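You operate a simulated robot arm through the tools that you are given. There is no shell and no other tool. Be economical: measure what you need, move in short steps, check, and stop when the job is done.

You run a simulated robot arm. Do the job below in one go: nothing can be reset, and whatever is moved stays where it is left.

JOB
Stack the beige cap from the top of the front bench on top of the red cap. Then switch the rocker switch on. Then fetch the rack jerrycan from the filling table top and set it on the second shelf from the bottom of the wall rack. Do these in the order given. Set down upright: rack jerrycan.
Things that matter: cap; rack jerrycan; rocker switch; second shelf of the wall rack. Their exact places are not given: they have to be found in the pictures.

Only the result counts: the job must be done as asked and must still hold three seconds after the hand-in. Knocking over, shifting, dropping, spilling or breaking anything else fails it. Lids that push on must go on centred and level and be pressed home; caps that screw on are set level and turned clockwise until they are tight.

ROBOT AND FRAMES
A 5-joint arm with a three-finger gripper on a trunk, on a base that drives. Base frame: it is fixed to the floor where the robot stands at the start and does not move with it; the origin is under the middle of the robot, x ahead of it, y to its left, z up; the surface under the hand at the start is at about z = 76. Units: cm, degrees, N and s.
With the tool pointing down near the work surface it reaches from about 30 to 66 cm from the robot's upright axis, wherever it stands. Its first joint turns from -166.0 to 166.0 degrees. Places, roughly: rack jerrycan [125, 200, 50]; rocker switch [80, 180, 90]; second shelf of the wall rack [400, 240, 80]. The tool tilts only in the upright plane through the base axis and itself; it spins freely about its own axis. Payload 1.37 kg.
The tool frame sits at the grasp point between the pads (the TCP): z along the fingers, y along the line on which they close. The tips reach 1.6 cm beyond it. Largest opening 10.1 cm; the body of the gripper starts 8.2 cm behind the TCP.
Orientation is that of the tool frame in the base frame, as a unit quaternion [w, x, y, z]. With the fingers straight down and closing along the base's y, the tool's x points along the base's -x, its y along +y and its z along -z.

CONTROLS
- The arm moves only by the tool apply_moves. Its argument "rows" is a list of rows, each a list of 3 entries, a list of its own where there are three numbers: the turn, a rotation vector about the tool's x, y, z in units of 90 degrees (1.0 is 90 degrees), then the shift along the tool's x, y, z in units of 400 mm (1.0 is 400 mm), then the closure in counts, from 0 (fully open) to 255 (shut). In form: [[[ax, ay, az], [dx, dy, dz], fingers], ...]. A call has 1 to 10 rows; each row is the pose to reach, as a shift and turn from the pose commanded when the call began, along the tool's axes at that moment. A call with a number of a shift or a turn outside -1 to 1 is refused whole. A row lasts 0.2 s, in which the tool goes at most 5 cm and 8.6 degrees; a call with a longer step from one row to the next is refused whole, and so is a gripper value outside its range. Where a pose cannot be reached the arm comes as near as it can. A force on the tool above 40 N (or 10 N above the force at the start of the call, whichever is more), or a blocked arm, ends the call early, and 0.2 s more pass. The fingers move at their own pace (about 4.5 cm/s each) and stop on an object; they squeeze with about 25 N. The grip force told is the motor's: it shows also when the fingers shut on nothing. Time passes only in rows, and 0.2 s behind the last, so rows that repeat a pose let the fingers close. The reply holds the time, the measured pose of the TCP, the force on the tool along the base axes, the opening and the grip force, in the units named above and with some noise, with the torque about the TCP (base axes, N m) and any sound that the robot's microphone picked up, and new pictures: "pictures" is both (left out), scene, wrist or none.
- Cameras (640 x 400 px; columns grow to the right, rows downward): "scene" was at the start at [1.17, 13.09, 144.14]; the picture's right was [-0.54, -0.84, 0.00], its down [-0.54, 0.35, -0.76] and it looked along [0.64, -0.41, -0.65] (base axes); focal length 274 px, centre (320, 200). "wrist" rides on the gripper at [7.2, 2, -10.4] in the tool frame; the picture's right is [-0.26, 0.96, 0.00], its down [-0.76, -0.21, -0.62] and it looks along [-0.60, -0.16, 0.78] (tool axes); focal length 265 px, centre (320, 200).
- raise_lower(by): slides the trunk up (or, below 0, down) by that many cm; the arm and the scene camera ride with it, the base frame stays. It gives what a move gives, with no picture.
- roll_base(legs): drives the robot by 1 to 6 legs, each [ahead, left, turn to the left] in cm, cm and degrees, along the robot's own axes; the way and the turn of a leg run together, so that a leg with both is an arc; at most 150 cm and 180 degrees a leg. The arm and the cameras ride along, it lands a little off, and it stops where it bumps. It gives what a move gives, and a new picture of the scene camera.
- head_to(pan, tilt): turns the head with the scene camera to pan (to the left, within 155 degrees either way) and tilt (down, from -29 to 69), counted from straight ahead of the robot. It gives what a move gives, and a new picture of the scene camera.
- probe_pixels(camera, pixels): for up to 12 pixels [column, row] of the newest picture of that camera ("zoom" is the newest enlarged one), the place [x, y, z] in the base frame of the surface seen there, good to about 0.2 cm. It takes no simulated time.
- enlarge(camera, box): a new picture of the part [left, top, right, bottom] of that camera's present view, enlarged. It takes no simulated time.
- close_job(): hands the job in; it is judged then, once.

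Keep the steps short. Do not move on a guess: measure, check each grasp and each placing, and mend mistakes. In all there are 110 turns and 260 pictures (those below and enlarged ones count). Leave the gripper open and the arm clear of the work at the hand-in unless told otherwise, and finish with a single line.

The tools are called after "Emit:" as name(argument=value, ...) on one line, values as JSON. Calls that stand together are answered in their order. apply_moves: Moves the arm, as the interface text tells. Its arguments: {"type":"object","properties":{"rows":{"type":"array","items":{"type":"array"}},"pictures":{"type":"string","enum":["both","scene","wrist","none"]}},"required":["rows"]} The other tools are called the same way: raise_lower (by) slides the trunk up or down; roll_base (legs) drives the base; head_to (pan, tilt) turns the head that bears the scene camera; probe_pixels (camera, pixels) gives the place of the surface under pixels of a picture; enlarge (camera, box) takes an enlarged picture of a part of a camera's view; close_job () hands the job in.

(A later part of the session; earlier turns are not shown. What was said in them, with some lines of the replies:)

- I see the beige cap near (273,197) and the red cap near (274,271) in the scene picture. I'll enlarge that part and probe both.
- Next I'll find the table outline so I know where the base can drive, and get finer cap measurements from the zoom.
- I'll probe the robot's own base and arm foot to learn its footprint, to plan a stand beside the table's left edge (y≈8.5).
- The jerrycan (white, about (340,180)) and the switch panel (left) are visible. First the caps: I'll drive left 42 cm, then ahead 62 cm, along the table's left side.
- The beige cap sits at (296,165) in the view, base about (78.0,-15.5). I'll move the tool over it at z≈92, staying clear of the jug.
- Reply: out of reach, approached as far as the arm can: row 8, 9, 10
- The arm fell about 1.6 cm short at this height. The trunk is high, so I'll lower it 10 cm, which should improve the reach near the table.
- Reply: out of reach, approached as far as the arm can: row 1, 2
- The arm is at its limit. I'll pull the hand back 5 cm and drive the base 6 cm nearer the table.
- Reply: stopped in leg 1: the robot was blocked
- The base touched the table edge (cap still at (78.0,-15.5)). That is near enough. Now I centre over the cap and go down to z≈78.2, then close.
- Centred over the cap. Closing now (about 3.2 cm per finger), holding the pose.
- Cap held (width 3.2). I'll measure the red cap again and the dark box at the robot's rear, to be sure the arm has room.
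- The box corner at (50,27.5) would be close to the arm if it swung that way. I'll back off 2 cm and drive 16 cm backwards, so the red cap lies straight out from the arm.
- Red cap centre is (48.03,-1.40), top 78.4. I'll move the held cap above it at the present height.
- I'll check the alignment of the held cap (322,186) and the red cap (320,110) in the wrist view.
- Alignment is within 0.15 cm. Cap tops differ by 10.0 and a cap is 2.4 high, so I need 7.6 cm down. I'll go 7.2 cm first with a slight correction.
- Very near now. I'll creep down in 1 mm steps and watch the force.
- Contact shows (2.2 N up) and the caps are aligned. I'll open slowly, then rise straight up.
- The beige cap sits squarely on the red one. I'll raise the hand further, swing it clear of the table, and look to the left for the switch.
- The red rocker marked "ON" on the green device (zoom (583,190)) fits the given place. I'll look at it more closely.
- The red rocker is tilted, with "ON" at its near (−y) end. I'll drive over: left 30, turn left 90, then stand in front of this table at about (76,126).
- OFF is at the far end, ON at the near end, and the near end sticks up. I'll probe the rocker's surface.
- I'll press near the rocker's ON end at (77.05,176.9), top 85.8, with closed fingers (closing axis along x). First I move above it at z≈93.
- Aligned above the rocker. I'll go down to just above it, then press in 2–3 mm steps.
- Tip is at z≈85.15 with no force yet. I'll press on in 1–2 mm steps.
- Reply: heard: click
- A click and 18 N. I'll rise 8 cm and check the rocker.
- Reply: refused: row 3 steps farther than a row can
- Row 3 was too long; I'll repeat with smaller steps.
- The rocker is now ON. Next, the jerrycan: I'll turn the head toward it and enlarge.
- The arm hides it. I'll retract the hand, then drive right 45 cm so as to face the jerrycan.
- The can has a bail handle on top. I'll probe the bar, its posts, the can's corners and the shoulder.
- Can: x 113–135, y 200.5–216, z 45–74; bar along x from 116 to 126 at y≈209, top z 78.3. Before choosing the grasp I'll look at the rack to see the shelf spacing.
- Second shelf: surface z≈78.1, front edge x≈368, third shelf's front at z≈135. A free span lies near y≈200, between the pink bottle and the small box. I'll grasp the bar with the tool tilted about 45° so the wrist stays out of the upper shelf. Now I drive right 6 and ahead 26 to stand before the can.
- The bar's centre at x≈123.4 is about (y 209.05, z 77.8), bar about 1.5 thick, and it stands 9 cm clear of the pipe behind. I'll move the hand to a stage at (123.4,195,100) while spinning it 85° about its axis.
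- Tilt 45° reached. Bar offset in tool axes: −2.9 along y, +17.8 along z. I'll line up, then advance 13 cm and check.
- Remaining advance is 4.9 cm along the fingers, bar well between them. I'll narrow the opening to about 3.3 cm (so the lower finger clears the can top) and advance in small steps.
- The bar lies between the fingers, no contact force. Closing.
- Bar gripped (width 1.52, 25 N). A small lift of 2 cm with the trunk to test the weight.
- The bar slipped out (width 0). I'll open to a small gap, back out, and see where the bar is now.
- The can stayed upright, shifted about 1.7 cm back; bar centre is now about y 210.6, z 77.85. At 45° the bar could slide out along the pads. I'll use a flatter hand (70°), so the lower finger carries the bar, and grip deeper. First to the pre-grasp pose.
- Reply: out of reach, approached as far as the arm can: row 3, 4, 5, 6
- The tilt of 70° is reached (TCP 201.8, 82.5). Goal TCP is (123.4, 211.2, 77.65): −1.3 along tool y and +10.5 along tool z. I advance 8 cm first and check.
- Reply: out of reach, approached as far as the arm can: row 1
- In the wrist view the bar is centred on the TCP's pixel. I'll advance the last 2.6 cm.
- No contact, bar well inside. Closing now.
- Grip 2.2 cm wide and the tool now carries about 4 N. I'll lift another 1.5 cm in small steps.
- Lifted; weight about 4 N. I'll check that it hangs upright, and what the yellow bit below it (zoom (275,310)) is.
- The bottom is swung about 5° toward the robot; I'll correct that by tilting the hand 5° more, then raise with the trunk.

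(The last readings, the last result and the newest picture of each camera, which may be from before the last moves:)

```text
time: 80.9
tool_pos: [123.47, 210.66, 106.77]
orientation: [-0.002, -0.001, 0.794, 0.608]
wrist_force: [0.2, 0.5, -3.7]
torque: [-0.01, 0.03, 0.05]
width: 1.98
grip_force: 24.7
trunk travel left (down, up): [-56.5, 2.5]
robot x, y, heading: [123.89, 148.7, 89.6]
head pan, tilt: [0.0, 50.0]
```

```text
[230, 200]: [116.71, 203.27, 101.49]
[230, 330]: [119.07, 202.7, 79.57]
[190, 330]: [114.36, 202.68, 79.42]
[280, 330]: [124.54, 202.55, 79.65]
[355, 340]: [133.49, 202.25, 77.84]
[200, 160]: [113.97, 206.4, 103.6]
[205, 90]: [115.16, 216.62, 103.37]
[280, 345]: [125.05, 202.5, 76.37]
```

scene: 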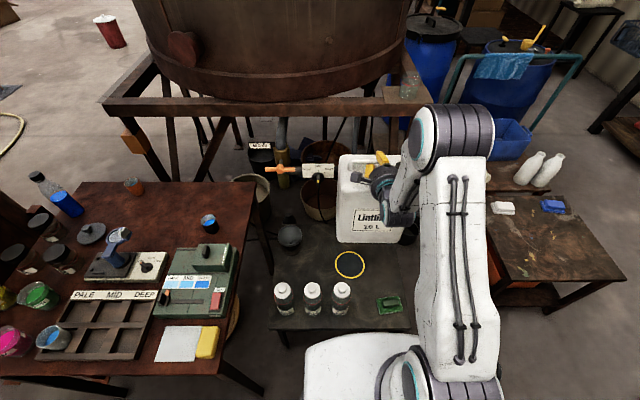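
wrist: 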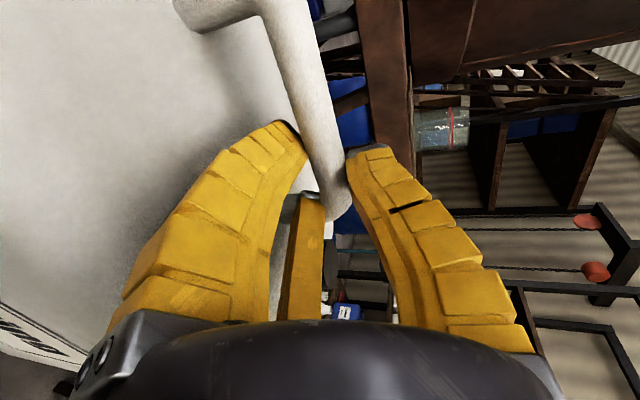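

The can hangs within about 1.5° of upright, bottom at about z 74.6, above the bottle tops (67). I'll raise the trunk the last 2.4 cm, back away 40 cm and look toward the rack.

Emit:
raise_lower(by=2.3)

Emit:
roll_base(legs=[[-40, 0, 0]])

Emit:
head_to(pan=-75, tilt=25)

```text
time: 81.6
tool_pos: [123.41, 210.55, 108.98]
orientation: [-0.002, -0.001, 0.793, 0.609]
wrist_force: [0.2, -0.1, -4.8]
torque: [0.01, 0.02, -0.02]
width: 1.97
grip_force: 24.9
trunk travel left (down, up): [-58.8, 0.2]
robot x, y, heading: [123.68, 148.8, 89.9]
head pan, tilt: [0.0, 50.0]
```

```text
time: 84.1
tool_pos: [123.27, 171.26, 108.95]
orientation: [-0.001, 0.0, 0.793, 0.61]
wrist_force: [-0.8, -0.2, -3.3]
torque: [-0.06, -0.02, 0.02]
width: 1.95
grip_force: 25.1
trunk travel left (down, up): [-58.8, 0.2]
robot x, y, heading: [123.57, 109.16, 89.6]
head pan, tilt: [0.0, 50.0]
```

scene: 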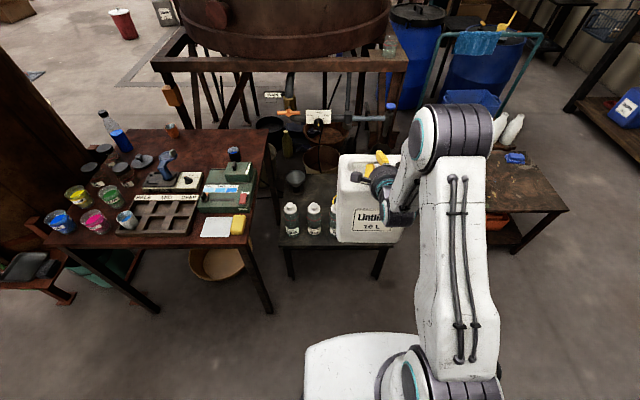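

```text
time: 85.5
tool_pos: [123.35, 171.27, 108.93]
orientation: [-0.001, -0.002, 0.793, 0.609]
wrist_force: [-0.4, 0.0, -4.2]
torque: [-0.02, 0.0, 0.0]
width: 1.95
grip_force: 24.8
trunk travel left (down, up): [-58.8, 0.2]
robot x, y, heading: [123.46, 109.78, 89.6]
head pan, tilt: [-75.0, 25.0]
```

scene: 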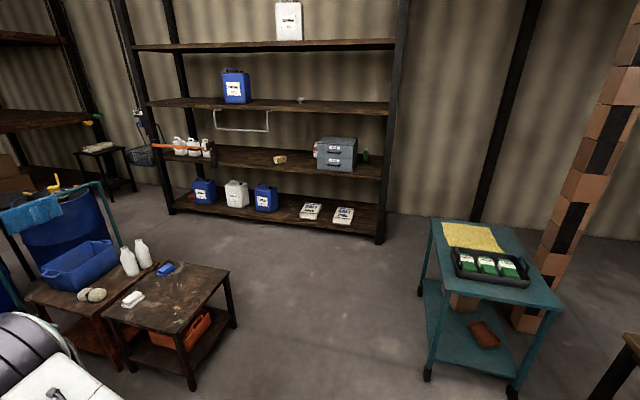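

Emit:
probe_pixels(camera="scene", pixels=[[228, 270], [190, 385], [237, 325], [427, 375], [515, 395], [432, 220], [460, 280], [300, 300], [380, 240], [220, 110], [268, 130], [120, 250]])

Emit:
enlarge(camera="scene", box=[190, 80, 400, 240])

```text
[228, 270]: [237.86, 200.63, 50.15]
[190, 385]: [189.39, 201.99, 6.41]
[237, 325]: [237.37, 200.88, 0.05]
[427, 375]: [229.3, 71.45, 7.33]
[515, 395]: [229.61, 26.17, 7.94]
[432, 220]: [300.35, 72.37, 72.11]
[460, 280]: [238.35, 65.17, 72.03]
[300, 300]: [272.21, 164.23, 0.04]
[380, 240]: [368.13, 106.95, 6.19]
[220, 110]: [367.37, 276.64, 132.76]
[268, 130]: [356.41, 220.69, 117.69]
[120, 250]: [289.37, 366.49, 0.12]
```

```text
2.50 times, centred on (295, 160) of scene
```

zoom: 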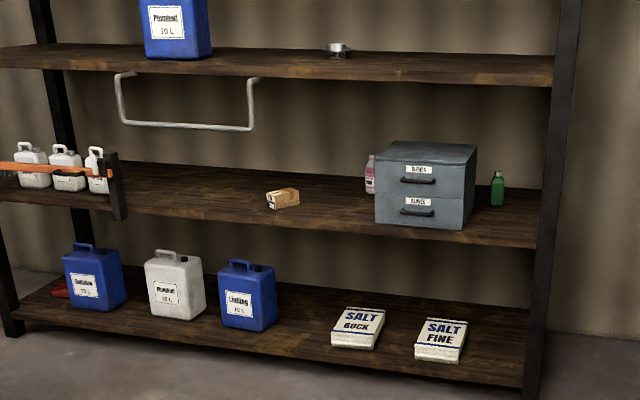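

The corridor between the trolley (y≤72) and the low table (y≥201, x≤238) is wide. I'll probe the items near the intended spot on shelf two.

Emit:
probe_pixels(camera="zoom", pixels=[[268, 203], [299, 198], [285, 195], [371, 178], [366, 188], [377, 215], [250, 125], [252, 95], [330, 190], [330, 210], [338, 50], [330, 78]])

Emit:
roll_base(legs=[[0, 0, -89.6], [150, 35, 0]])

```text
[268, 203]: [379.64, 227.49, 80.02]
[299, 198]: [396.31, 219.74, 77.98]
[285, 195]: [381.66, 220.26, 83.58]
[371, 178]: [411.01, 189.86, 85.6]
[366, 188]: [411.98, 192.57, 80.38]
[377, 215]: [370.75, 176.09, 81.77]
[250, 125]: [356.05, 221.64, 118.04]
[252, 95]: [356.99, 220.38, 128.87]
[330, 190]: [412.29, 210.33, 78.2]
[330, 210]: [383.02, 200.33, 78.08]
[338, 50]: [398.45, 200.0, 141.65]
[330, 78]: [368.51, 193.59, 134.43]
```

```text
refused: leg 2 is longer than a leg can be; nothing moved
```

The free gap runs from the toolbox (y 176) to the small box (y ≈ 215): aim for y ≈ 195.5, bar at x ≈ 380. Driving with shorter legs.

Emit:
roll_base(legs=[[0, 0, -89.6], [90, 20, 0], [65, 15, 0]])

```text
time: 97.4
tool_pos: [338.9, 143.96, 108.98]
orientation: [0.43, 0.561, 0.561, 0.43]
wrist_force: [1.1, -0.4, -4.2]
torque: [-0.01, 0.03, -0.01]
width: 1.81
grip_force: 25.2
trunk travel left (down, up): [-58.8, 0.2]
robot x, y, heading: [277.37, 143.88, -0.5]
head pan, tilt: [-75.0, 25.0]
```

scene: 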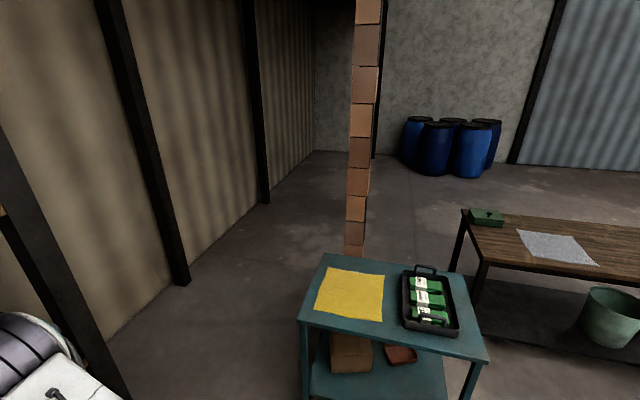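

Grip width has crept to 1.81, so I must watch it. I'll go left 51.5 cm and look at the can.

Emit:
roll_base(legs=[[0, 51.5, 0.4]])

Emit:
head_to(pan=-8, tilt=30)

Emit:
apply_moves(rows=[[[0, 0, 0], [0, 0, 0], 255]], pictures="wrist")

```text
time: 100.5
tool_pos: [339.09, 196.3, 109.02]
orientation: [0.429, 0.559, 0.563, 0.432]
wrist_force: [0.3, 0.5, -4.3]
torque: [-0.04, 0.03, 0.02]
width: 1.78
grip_force: 25.0
trunk travel left (down, up): [-58.8, 0.2]
robot x, y, heading: [277.28, 195.6, 0.1]
head pan, tilt: [-75.0, 25.0]
```

scene: 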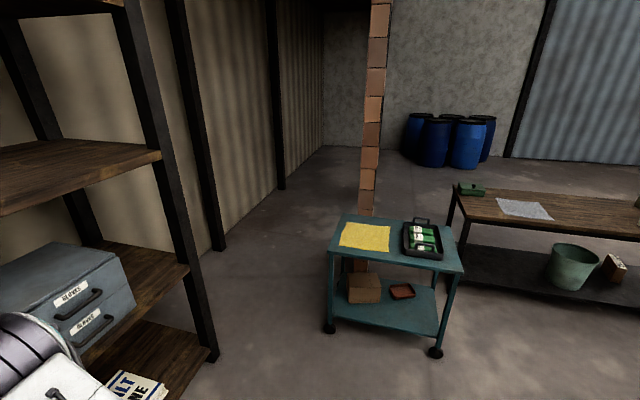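

```text
time: 101.8
tool_pos: [339.06, 196.23, 108.99]
orientation: [0.428, 0.559, 0.563, 0.433]
wrist_force: [-0.2, 0.0, -4.4]
torque: [0.03, 0.04, 0.0]
width: 1.76
grip_force: 25.3
trunk travel left (down, up): [-58.8, 0.2]
robot x, y, heading: [277.25, 195.63, 0.2]
head pan, tilt: [-8.0, 30.0]
```

scene: 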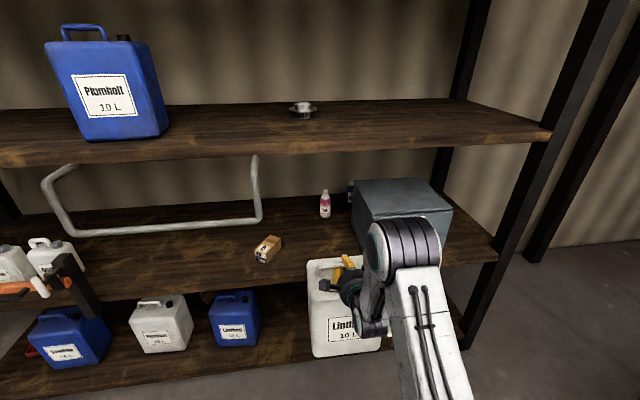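

```text
time: 102.2
tool_pos: [339.03, 196.29, 109.04]
orientation: [0.428, 0.559, 0.563, 0.432]
wrist_force: [0.5, 0.9, -4.6]
torque: [-0.03, 0.03, 0.0]
width: 1.77
grip_force: 24.8
trunk travel left (down, up): [-58.8, 0.2]
robot x, y, heading: [277.32, 195.85, 0.3]
head pan, tilt: [-8.0, 30.0]
```

wrist: 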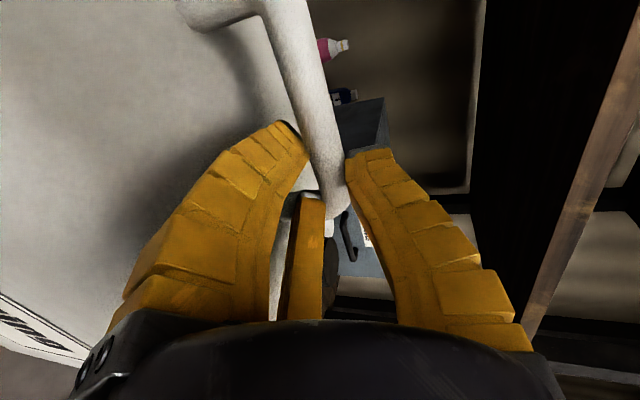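

Emit:
enlarge(camera="scene", box=[290, 230, 420, 370])

```text
2.86 times, centred on (355, 300) of scene
```

zoom: 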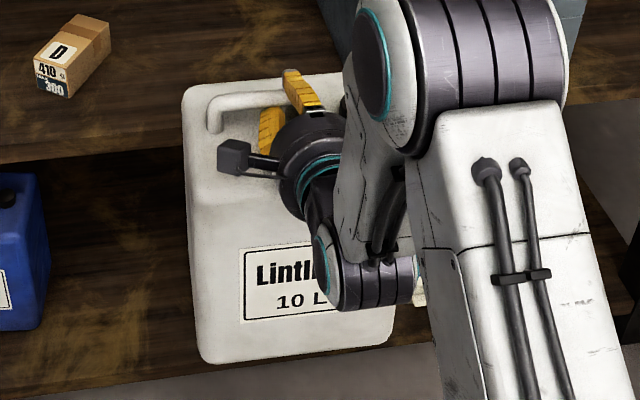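

Emit:
probe_pixels(camera="zoom", pixels=[[220, 220], [220, 340], [240, 220], [380, 335], [300, 340], [205, 150], [200, 95], [210, 180], [260, 90], [75, 60], [195, 340], [392, 335]])

```text
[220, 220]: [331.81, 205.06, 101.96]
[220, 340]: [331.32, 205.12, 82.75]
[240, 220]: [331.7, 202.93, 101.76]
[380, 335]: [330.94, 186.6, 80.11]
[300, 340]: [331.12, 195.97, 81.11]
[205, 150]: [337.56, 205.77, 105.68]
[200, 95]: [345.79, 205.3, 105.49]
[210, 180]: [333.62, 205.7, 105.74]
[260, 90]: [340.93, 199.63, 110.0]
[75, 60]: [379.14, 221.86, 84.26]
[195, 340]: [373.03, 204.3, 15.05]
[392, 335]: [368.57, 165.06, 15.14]
```

Can is upright (top at 105.7 level, bottom ≈ 76.65). It needs to be at least 80 to pass over the shelf edge at 78.1. I'll raise the arm 4.2 cm, then probe the arm's parts that would come near the third shelf.

Emit:
apply_moves(rows=[[[0, 0, 0], [0, 0.025, -0.0068], 255], [[0, 0, 0], [0, 0.05, -0.0135], 255], [[0, 0, 0], [0, 0.075, -0.02], 255], [[0, 0, 0], [0, 0.1015, -0.027], 255], [[0, 0, 0], [0, 0.1015, -0.027], 255]], pictures="scene")

Emit:
probe_pixels(camera="scene", pixels=[[375, 235], [400, 220], [430, 230], [350, 290], [365, 320], [385, 270], [318, 275], [345, 262], [312, 300], [320, 350], [345, 330], [330, 300]])

```text
time: 103.4
tool_pos: [339.08, 196.18, 113.3]
orientation: [0.428, 0.559, 0.563, 0.432]
wrist_force: [-0.3, -0.5, -4.4]
torque: [0.01, 0.03, -0.04]
width: 1.77
grip_force: 24.6
trunk travel left (down, up): [-58.8, 0.2]
robot x, y, heading: [277.34, 195.93, 0.0]
head pan, tilt: [-8.0, 30.0]
```

scene: 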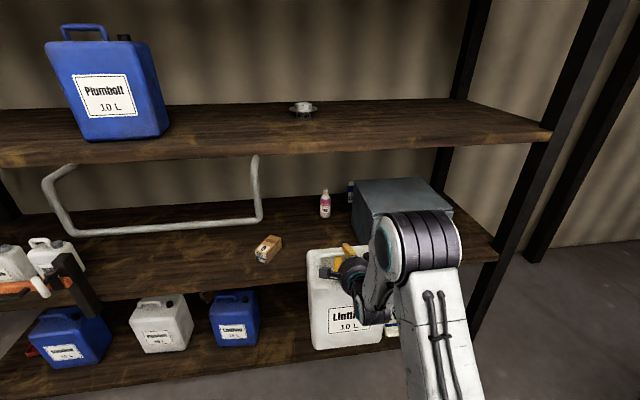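

```text
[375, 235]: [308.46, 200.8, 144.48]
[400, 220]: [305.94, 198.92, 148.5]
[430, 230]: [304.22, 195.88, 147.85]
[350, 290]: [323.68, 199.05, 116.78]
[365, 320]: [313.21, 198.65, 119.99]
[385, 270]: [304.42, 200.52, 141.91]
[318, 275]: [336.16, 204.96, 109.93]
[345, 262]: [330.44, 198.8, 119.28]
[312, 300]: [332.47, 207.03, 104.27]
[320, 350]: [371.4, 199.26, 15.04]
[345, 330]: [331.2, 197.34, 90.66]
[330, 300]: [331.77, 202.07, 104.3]
```

All arm parts stay outside the upper shelf after advancing (elbow front at about x 355 < 368). I drive ahead 30 cm and check before entering fully.

Emit:
roll_base(legs=[[28, 0, 0]])

Emit:
head_to(pan=-5, tilt=45)

Emit:
enlarge(camera="scene", box=[260, 120, 440, 320])

```text
time: 105.4
tool_pos: [367.19, 196.62, 113.1]
orientation: [0.427, 0.558, 0.564, 0.433]
wrist_force: [-0.4, -0.1, -4.4]
torque: [0.01, 0.02, 0.02]
width: 1.75
grip_force: 25.4
trunk travel left (down, up): [-58.8, 0.2]
robot x, y, heading: [305.51, 196.09, 0.2]
head pan, tilt: [-8.0, 30.0]
```

scene: 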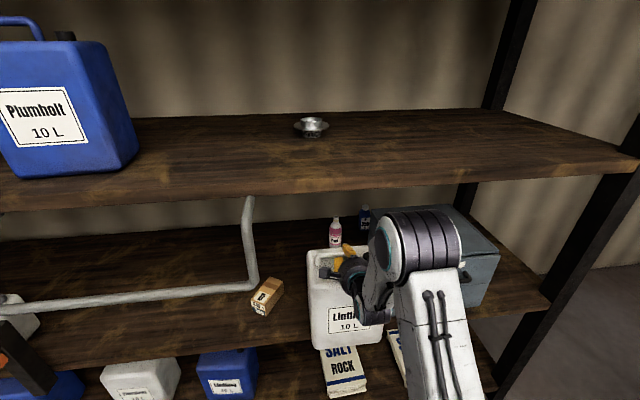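

```text
time: 106.2
tool_pos: [367.12, 196.54, 113.24]
orientation: [0.426, 0.559, 0.565, 0.433]
wrist_force: [0.2, -0.2, -3.4]
torque: [0.03, 0.05, 0.0]
width: 1.73
grip_force: 25.4
trunk travel left (down, up): [-58.8, 0.2]
robot x, y, heading: [305.13, 195.95, 0.4]
head pan, tilt: [-5.0, 45.0]
```

scene: 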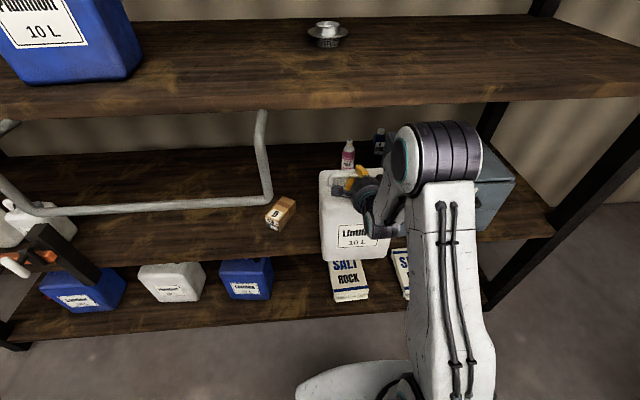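

```text
2.00 times, centred on (350, 220) of scene
```

zoom: 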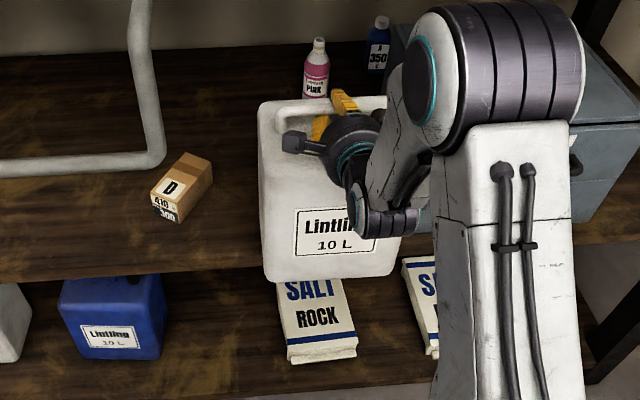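

Emit:
probe_pixels(camera="zoom", pixels=[[270, 200], [285, 265], [340, 268], [390, 262], [270, 115], [265, 150], [205, 190], [180, 215], [315, 75], [378, 45], [410, 235], [285, 125]])

```text
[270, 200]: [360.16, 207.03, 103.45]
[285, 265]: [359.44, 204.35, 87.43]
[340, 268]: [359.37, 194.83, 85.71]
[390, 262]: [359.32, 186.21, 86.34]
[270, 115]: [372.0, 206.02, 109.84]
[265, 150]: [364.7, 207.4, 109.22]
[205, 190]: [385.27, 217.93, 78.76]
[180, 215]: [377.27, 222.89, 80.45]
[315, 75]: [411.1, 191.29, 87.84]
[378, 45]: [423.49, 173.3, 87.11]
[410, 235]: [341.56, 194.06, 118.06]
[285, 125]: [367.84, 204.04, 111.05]
```

Clearances are good on both sides. I drive the last 13.3 cm.

Emit:
roll_base(legs=[[13.3, 0, 0]])

Emit:
enlarge(camera="scene", box=[270, 140, 450, 300])

```text
time: 107.5
tool_pos: [380.56, 196.59, 113.07]
orientation: [0.427, 0.56, 0.564, 0.432]
wrist_force: [0.8, 0.2, -4.7]
torque: [0.03, -0.04, 0.02]
width: 1.73
grip_force: 25.2
trunk travel left (down, up): [-58.8, 0.2]
robot x, y, heading: [318.77, 196.06, 0.2]
head pan, tilt: [-5.0, 45.0]
```

scene: 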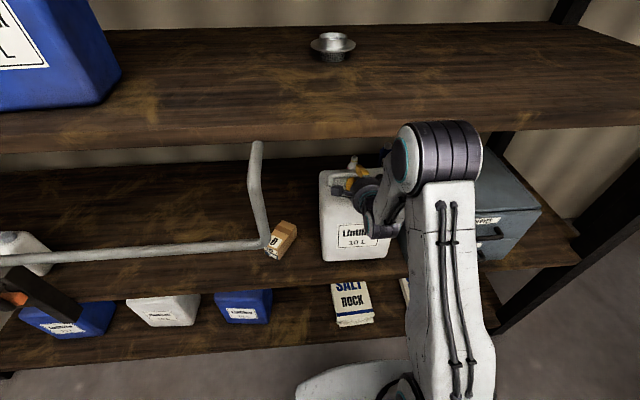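

```text
2.50 times, centred on (360, 220) of scene
```

zoom: 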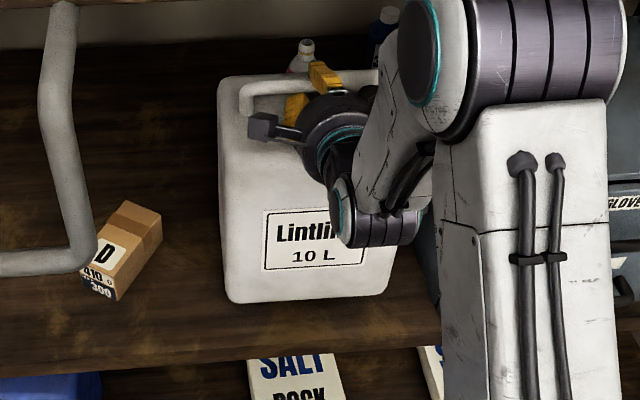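

Emit:
probe_pixels(camera="zoom", pixels=[[235, 296], [300, 299], [385, 290], [245, 180], [250, 260], [225, 130], [300, 305], [300, 330], [240, 312], [300, 345]])

```text
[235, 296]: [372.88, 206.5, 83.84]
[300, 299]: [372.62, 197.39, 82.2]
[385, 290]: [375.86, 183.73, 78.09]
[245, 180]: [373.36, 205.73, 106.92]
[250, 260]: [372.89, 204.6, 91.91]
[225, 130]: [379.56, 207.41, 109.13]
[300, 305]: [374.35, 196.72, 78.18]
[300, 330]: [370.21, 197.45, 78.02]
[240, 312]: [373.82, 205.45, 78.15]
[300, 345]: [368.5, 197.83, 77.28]
```

Front face at x≈372.9, well on the shelf (edge 368.4); bottom about 2.5 cm above it. I'll trim the lean by 1.7° and lower 1.6 cm.

Emit:
apply_moves(rows=[[[-0.019, 0, 0], [0, 0, 0], 255], [[-0.019, 0, 0], [0, -0.013, 0.0035], 255], [[-0.019, 0, 0], [0, -0.026, 0.007], 255], [[-0.019, 0, 0], [0, -0.0386, 0.0104], 255], [[-0.019, 0, 0], [0, -0.0386, 0.0104], 255]], pictures="none")

Emit:
enlarge(camera="scene", box=[270, 140, 450, 300])

Emit:
probe_pixels(camera="zoom", pixels=[[235, 305], [300, 308], [300, 304], [245, 190], [250, 270], [225, 140], [300, 314]])

```text
time: 108.7
tool_pos: [380.42, 196.57, 111.58]
orientation: [0.435, 0.552, 0.558, 0.441]
wrist_force: [-0.4, -0.6, -4.0]
torque: [0.01, 0.02, 0.0]
width: 1.71
grip_force: 24.9
trunk travel left (down, up): [-58.8, 0.2]
robot x, y, heading: [318.65, 196.0, 0.4]
head pan, tilt: [-5.0, 45.0]
```

```text
2.50 times, centred on (360, 220) of scene
```

zoom: 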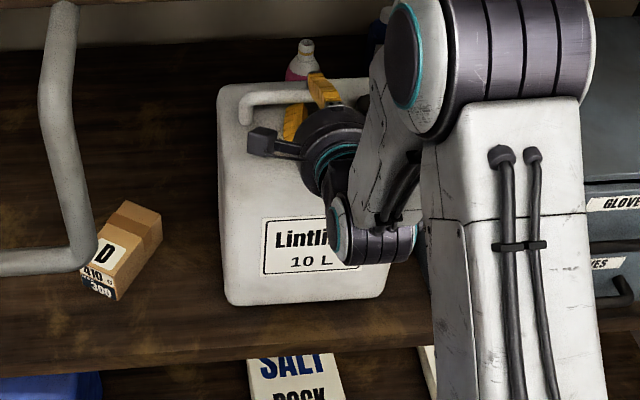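

```text
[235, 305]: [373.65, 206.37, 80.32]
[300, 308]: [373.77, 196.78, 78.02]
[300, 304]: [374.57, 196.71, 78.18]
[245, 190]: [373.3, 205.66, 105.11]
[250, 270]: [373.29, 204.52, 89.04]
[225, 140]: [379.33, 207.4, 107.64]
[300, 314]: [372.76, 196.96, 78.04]
```

The front face is vertical now; about 0.7–1 cm remains. I lower in 1.5 mm steps watching the force.

Emit:
apply_moves(rows=[[[0, 0, 0], [0, -0.0037, 0.0009], 255], [[0, 0, 0], [0, -0.0073, 0.0018], 255], [[0, 0, 0], [0, -0.011, 0.0027], 255], [[0, 0, 0], [0, -0.0146, 0.0036], 255], [[0, 0, 0], [0, -0.0146, 0.0036], 255]], pictures="none")

```text
time: 109.9
tool_pos: [380.52, 196.57, 110.96]
orientation: [0.435, 0.553, 0.557, 0.441]
wrist_force: [-0.6, 0.0, -3.9]
torque: [0.01, 0.06, 0.02]
width: 1.7
grip_force: 25.2
trunk travel left (down, up): [-58.8, 0.2]
robot x, y, heading: [319.2, 195.99, 0.4]
head pan, tilt: [-5.0, 45.0]
```

Emit:
apply_moves(rows=[[[0, 0, 0], [0, -0.0037, 0.0009], 255], [[0, 0, 0], [0, -0.0073, 0.0018], 255], [[0, 0, 0], [0, -0.0073, 0.0018], 255]], pictures="none")

Emit:
enlarge(camera="scene", box=[300, 200, 400, 290])

```text
time: 110.7
tool_pos: [380.54, 196.61, 110.73]
orientation: [0.436, 0.553, 0.557, 0.441]
wrist_force: [0.0, 0.0, -4.7]
torque: [0.01, 0.03, 0.03]
width: 1.67
grip_force: 24.6
trunk travel left (down, up): [-58.8, 0.2]
robot x, y, heading: [318.84, 195.62, 0.3]
head pan, tilt: [-5.0, 45.0]
```

```text
4.44 times, centred on (350, 245) of scene
```

zoom: 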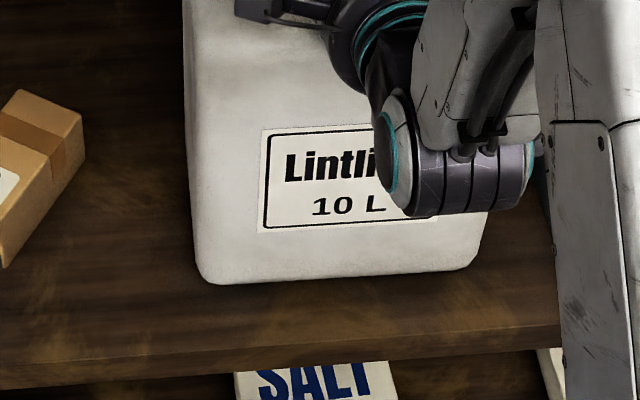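

Emit:
probe_pixels(camera="zoom", pixels=[[230, 278], [340, 272], [340, 276], [440, 265], [440, 270], [230, 284], [340, 283]])

Emit:
apply_moves(rows=[[[0, 0, 0], [0, -0.0037, 0.0009], 255], [[0, 0, 0], [0, -0.0073, 0.0018], 255], [[0, 0, 0], [0, -0.0073, 0.0018], 255]], pictures="none")

```text
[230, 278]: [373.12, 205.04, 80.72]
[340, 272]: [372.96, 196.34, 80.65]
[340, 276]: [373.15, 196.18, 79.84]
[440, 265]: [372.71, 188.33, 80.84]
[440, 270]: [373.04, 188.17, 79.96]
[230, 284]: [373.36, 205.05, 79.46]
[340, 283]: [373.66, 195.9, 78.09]
```

```text
time: 111.5
tool_pos: [380.41, 196.51, 110.43]
orientation: [0.436, 0.552, 0.556, 0.442]
wrist_force: [-2.3, -1.8, 2.1]
torque: [0.17, 0.0, 0.04]
width: 1.64
grip_force: 24.9
trunk travel left (down, up): [-58.8, 0.2]
robot x, y, heading: [318.68, 195.97, 0.5]
head pan, tilt: [-5.0, 45.0]
```

Contact: the load has gone over to the shelf (+2 N). I open the fingers slowly to about 3.3 cm.

Emit:
apply_moves(rows=[[[0, 0, 0], [0, 0, 0], 222], [[0, 0, 0], [0, 0, 0], 210], [[0, 0, 0], [0, 0, 0], 200], [[0, 0, 0], [0, 0, 0], 190], [[0, 0, 0], [0, 0, 0], 185], [[0, 0, 0], [0, 0, 0], 185]], pictures="wrist")

Emit:
enlarge(camera="scene", box=[270, 140, 450, 300])

```text
time: 112.9
tool_pos: [380.38, 196.57, 110.37]
orientation: [0.436, 0.552, 0.556, 0.442]
wrist_force: [0.3, 0.3, 0.7]
torque: [-0.01, 0.04, -0.03]
width: 3.27
grip_force: 3.4
trunk travel left (down, up): [-58.8, 0.2]
robot x, y, heading: [318.4, 196.01, 0.5]
head pan, tilt: [-5.0, 45.0]
```

wrist: 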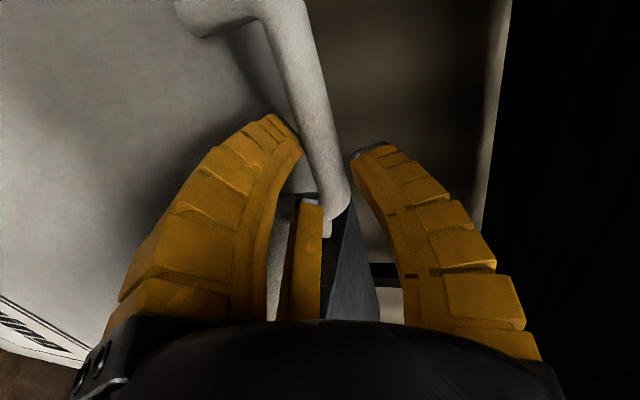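

```text
2.50 times, centred on (360, 220) of scene
```

zoom: 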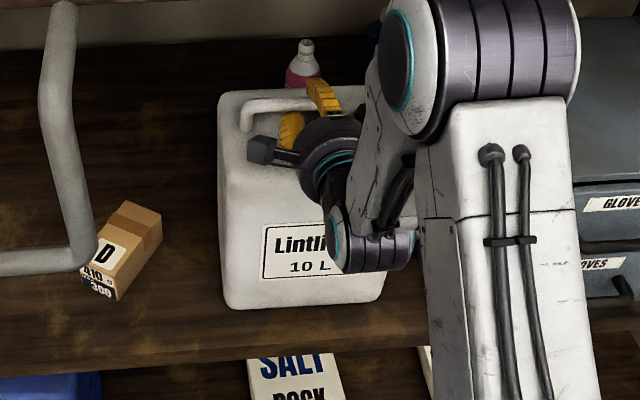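

The can rests on the shelf, fingers free of force. I'll withdraw along the finger axis, 8 cm in small steps, and watch.

Emit:
apply_moves(rows=[[[0, 0, 0], [0, 0, -0.015], 185], [[0, 0, 0], [0, 0, -0.03], 185], [[0, 0, 0], [0, 0, -0.05], 185], [[0, 0, 0], [0, 0, -0.08], 185], [[0, 0, 0], [0, 0, -0.12], 185], [[0, 0, 0], [0, 0, -0.16], 185]])

```text
time: 114.3
tool_pos: [374.2, 196.54, 112.0]
orientation: [0.435, 0.553, 0.557, 0.442]
wrist_force: [-0.1, -0.2, -0.7]
torque: [0.01, -0.01, -0.02]
width: 3.27
grip_force: 3.2
trunk travel left (down, up): [-58.8, 0.2]
robot x, y, heading: [318.52, 195.85, 0.3]
head pan, tilt: [-5.0, 45.0]
```

scene: 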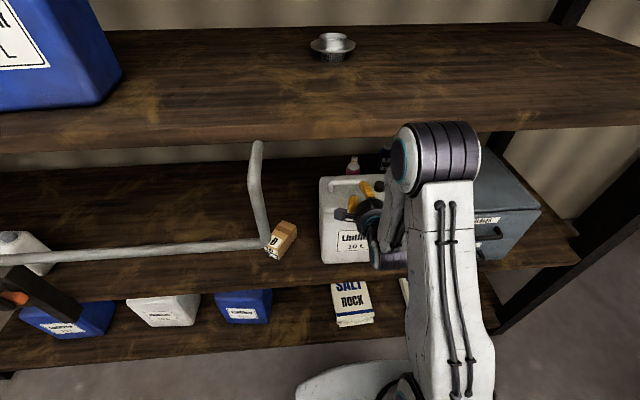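
wrist: 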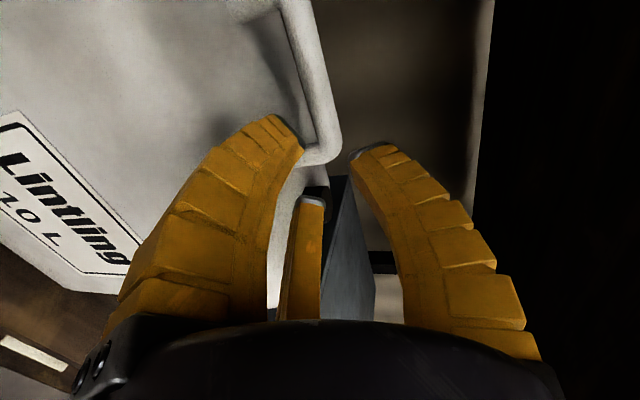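

The fingers are clear of the handle. I back the base off 40 cm and inspect the can.

Emit:
roll_base(legs=[[-40, 0, 0]])

Emit:
head_to(pan=-5, tilt=28)

Emit:
enlarge(camera="scene", box=[230, 130, 430, 300])

```text
time: 116.7
tool_pos: [334.41, 196.23, 111.86]
orientation: [0.436, 0.553, 0.557, 0.44]
wrist_force: [0.1, 0.5, -0.6]
torque: [-0.01, 0.0, -0.03]
width: 3.27
grip_force: 3.8
trunk travel left (down, up): [-58.8, 0.2]
robot x, y, heading: [278.99, 195.62, 0.1]
head pan, tilt: [-5.0, 45.0]
```

scene: 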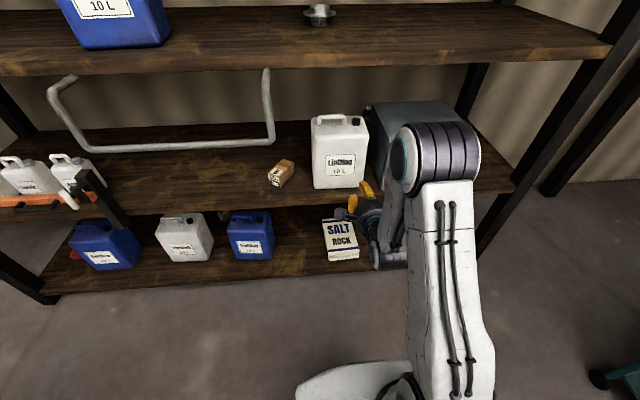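

```text
time: 117.5
tool_pos: [334.54, 196.3, 111.9]
orientation: [0.436, 0.552, 0.557, 0.441]
wrist_force: [0.0, 0.5, 0.0]
torque: [-0.03, 0.03, 0.02]
width: 3.23
grip_force: 3.9
trunk travel left (down, up): [-58.8, 0.2]
robot x, y, heading: [279.2, 195.65, 0.2]
head pan, tilt: [-5.0, 28.0]
```

scene: 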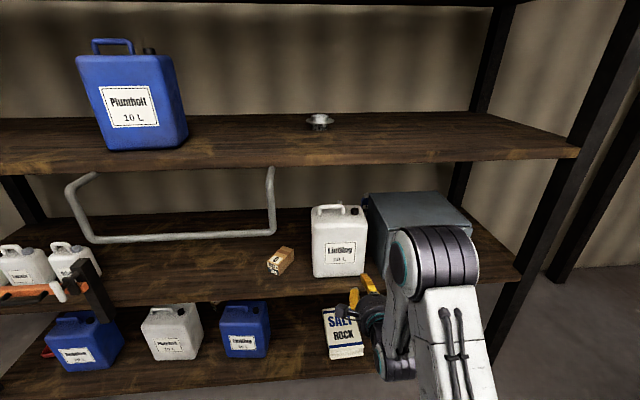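

```text
2.35 times, centred on (330, 215) of scene
```

zoom: 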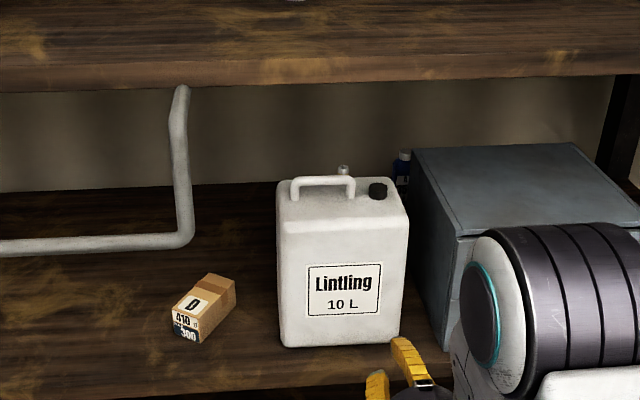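

The can stands upright on the second shelf. A quick probe of its face, and I open the gripper fully.

Emit:
probe_pixels(camera="zoom", pixels=[[300, 240], [300, 335], [390, 240], [385, 330], [345, 335], [345, 215]])

Emit:
apply_moves(rows=[[[0, 0, 0], [0, 0, 0], 90], [[0, 0, 0], [0, 0, 0], 0], [[0, 0, 0], [0, 0, 0], 0], [[0, 0, 0], [0, 0, 0], 0], [[0, 0, 0], [0, 0, 0], 0]], pictures="scene")

```text
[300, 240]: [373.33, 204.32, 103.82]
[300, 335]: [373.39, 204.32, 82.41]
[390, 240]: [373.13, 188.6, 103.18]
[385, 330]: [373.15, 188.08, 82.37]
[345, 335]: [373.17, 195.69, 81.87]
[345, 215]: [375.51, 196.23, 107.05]
```

```text
time: 118.7
tool_pos: [334.4, 196.23, 111.99]
orientation: [0.436, 0.552, 0.556, 0.442]
wrist_force: [-0.2, 0.5, 0.2]
torque: [0.0, 0.01, 0.02]
width: 10.07
grip_force: 0.1
trunk travel left (down, up): [-58.8, 0.2]
robot x, y, heading: [279.53, 196.06, 0.3]
head pan, tilt: [-5.0, 28.0]
```

scene: 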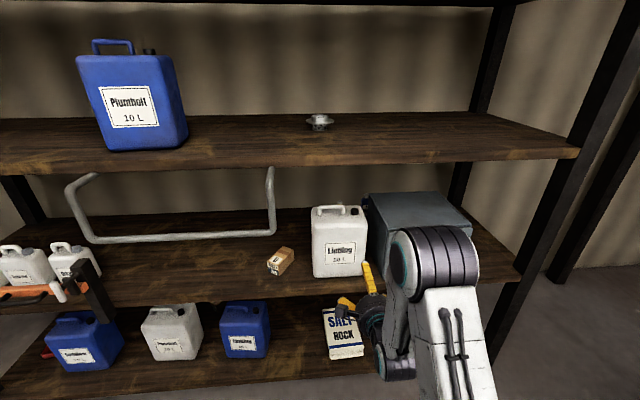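

The can's face is vertical (x 373.3 at both heights), it stands fully on the shelf, the gripper is open and the arm is clear. Handing in.

Emit:
close_job()

```text
The job is handed in.
```

The beige cap is stacked on the red cap, the rocker switch is on, and the rack jerrycan stands upright on the second shelf of the wall rack.
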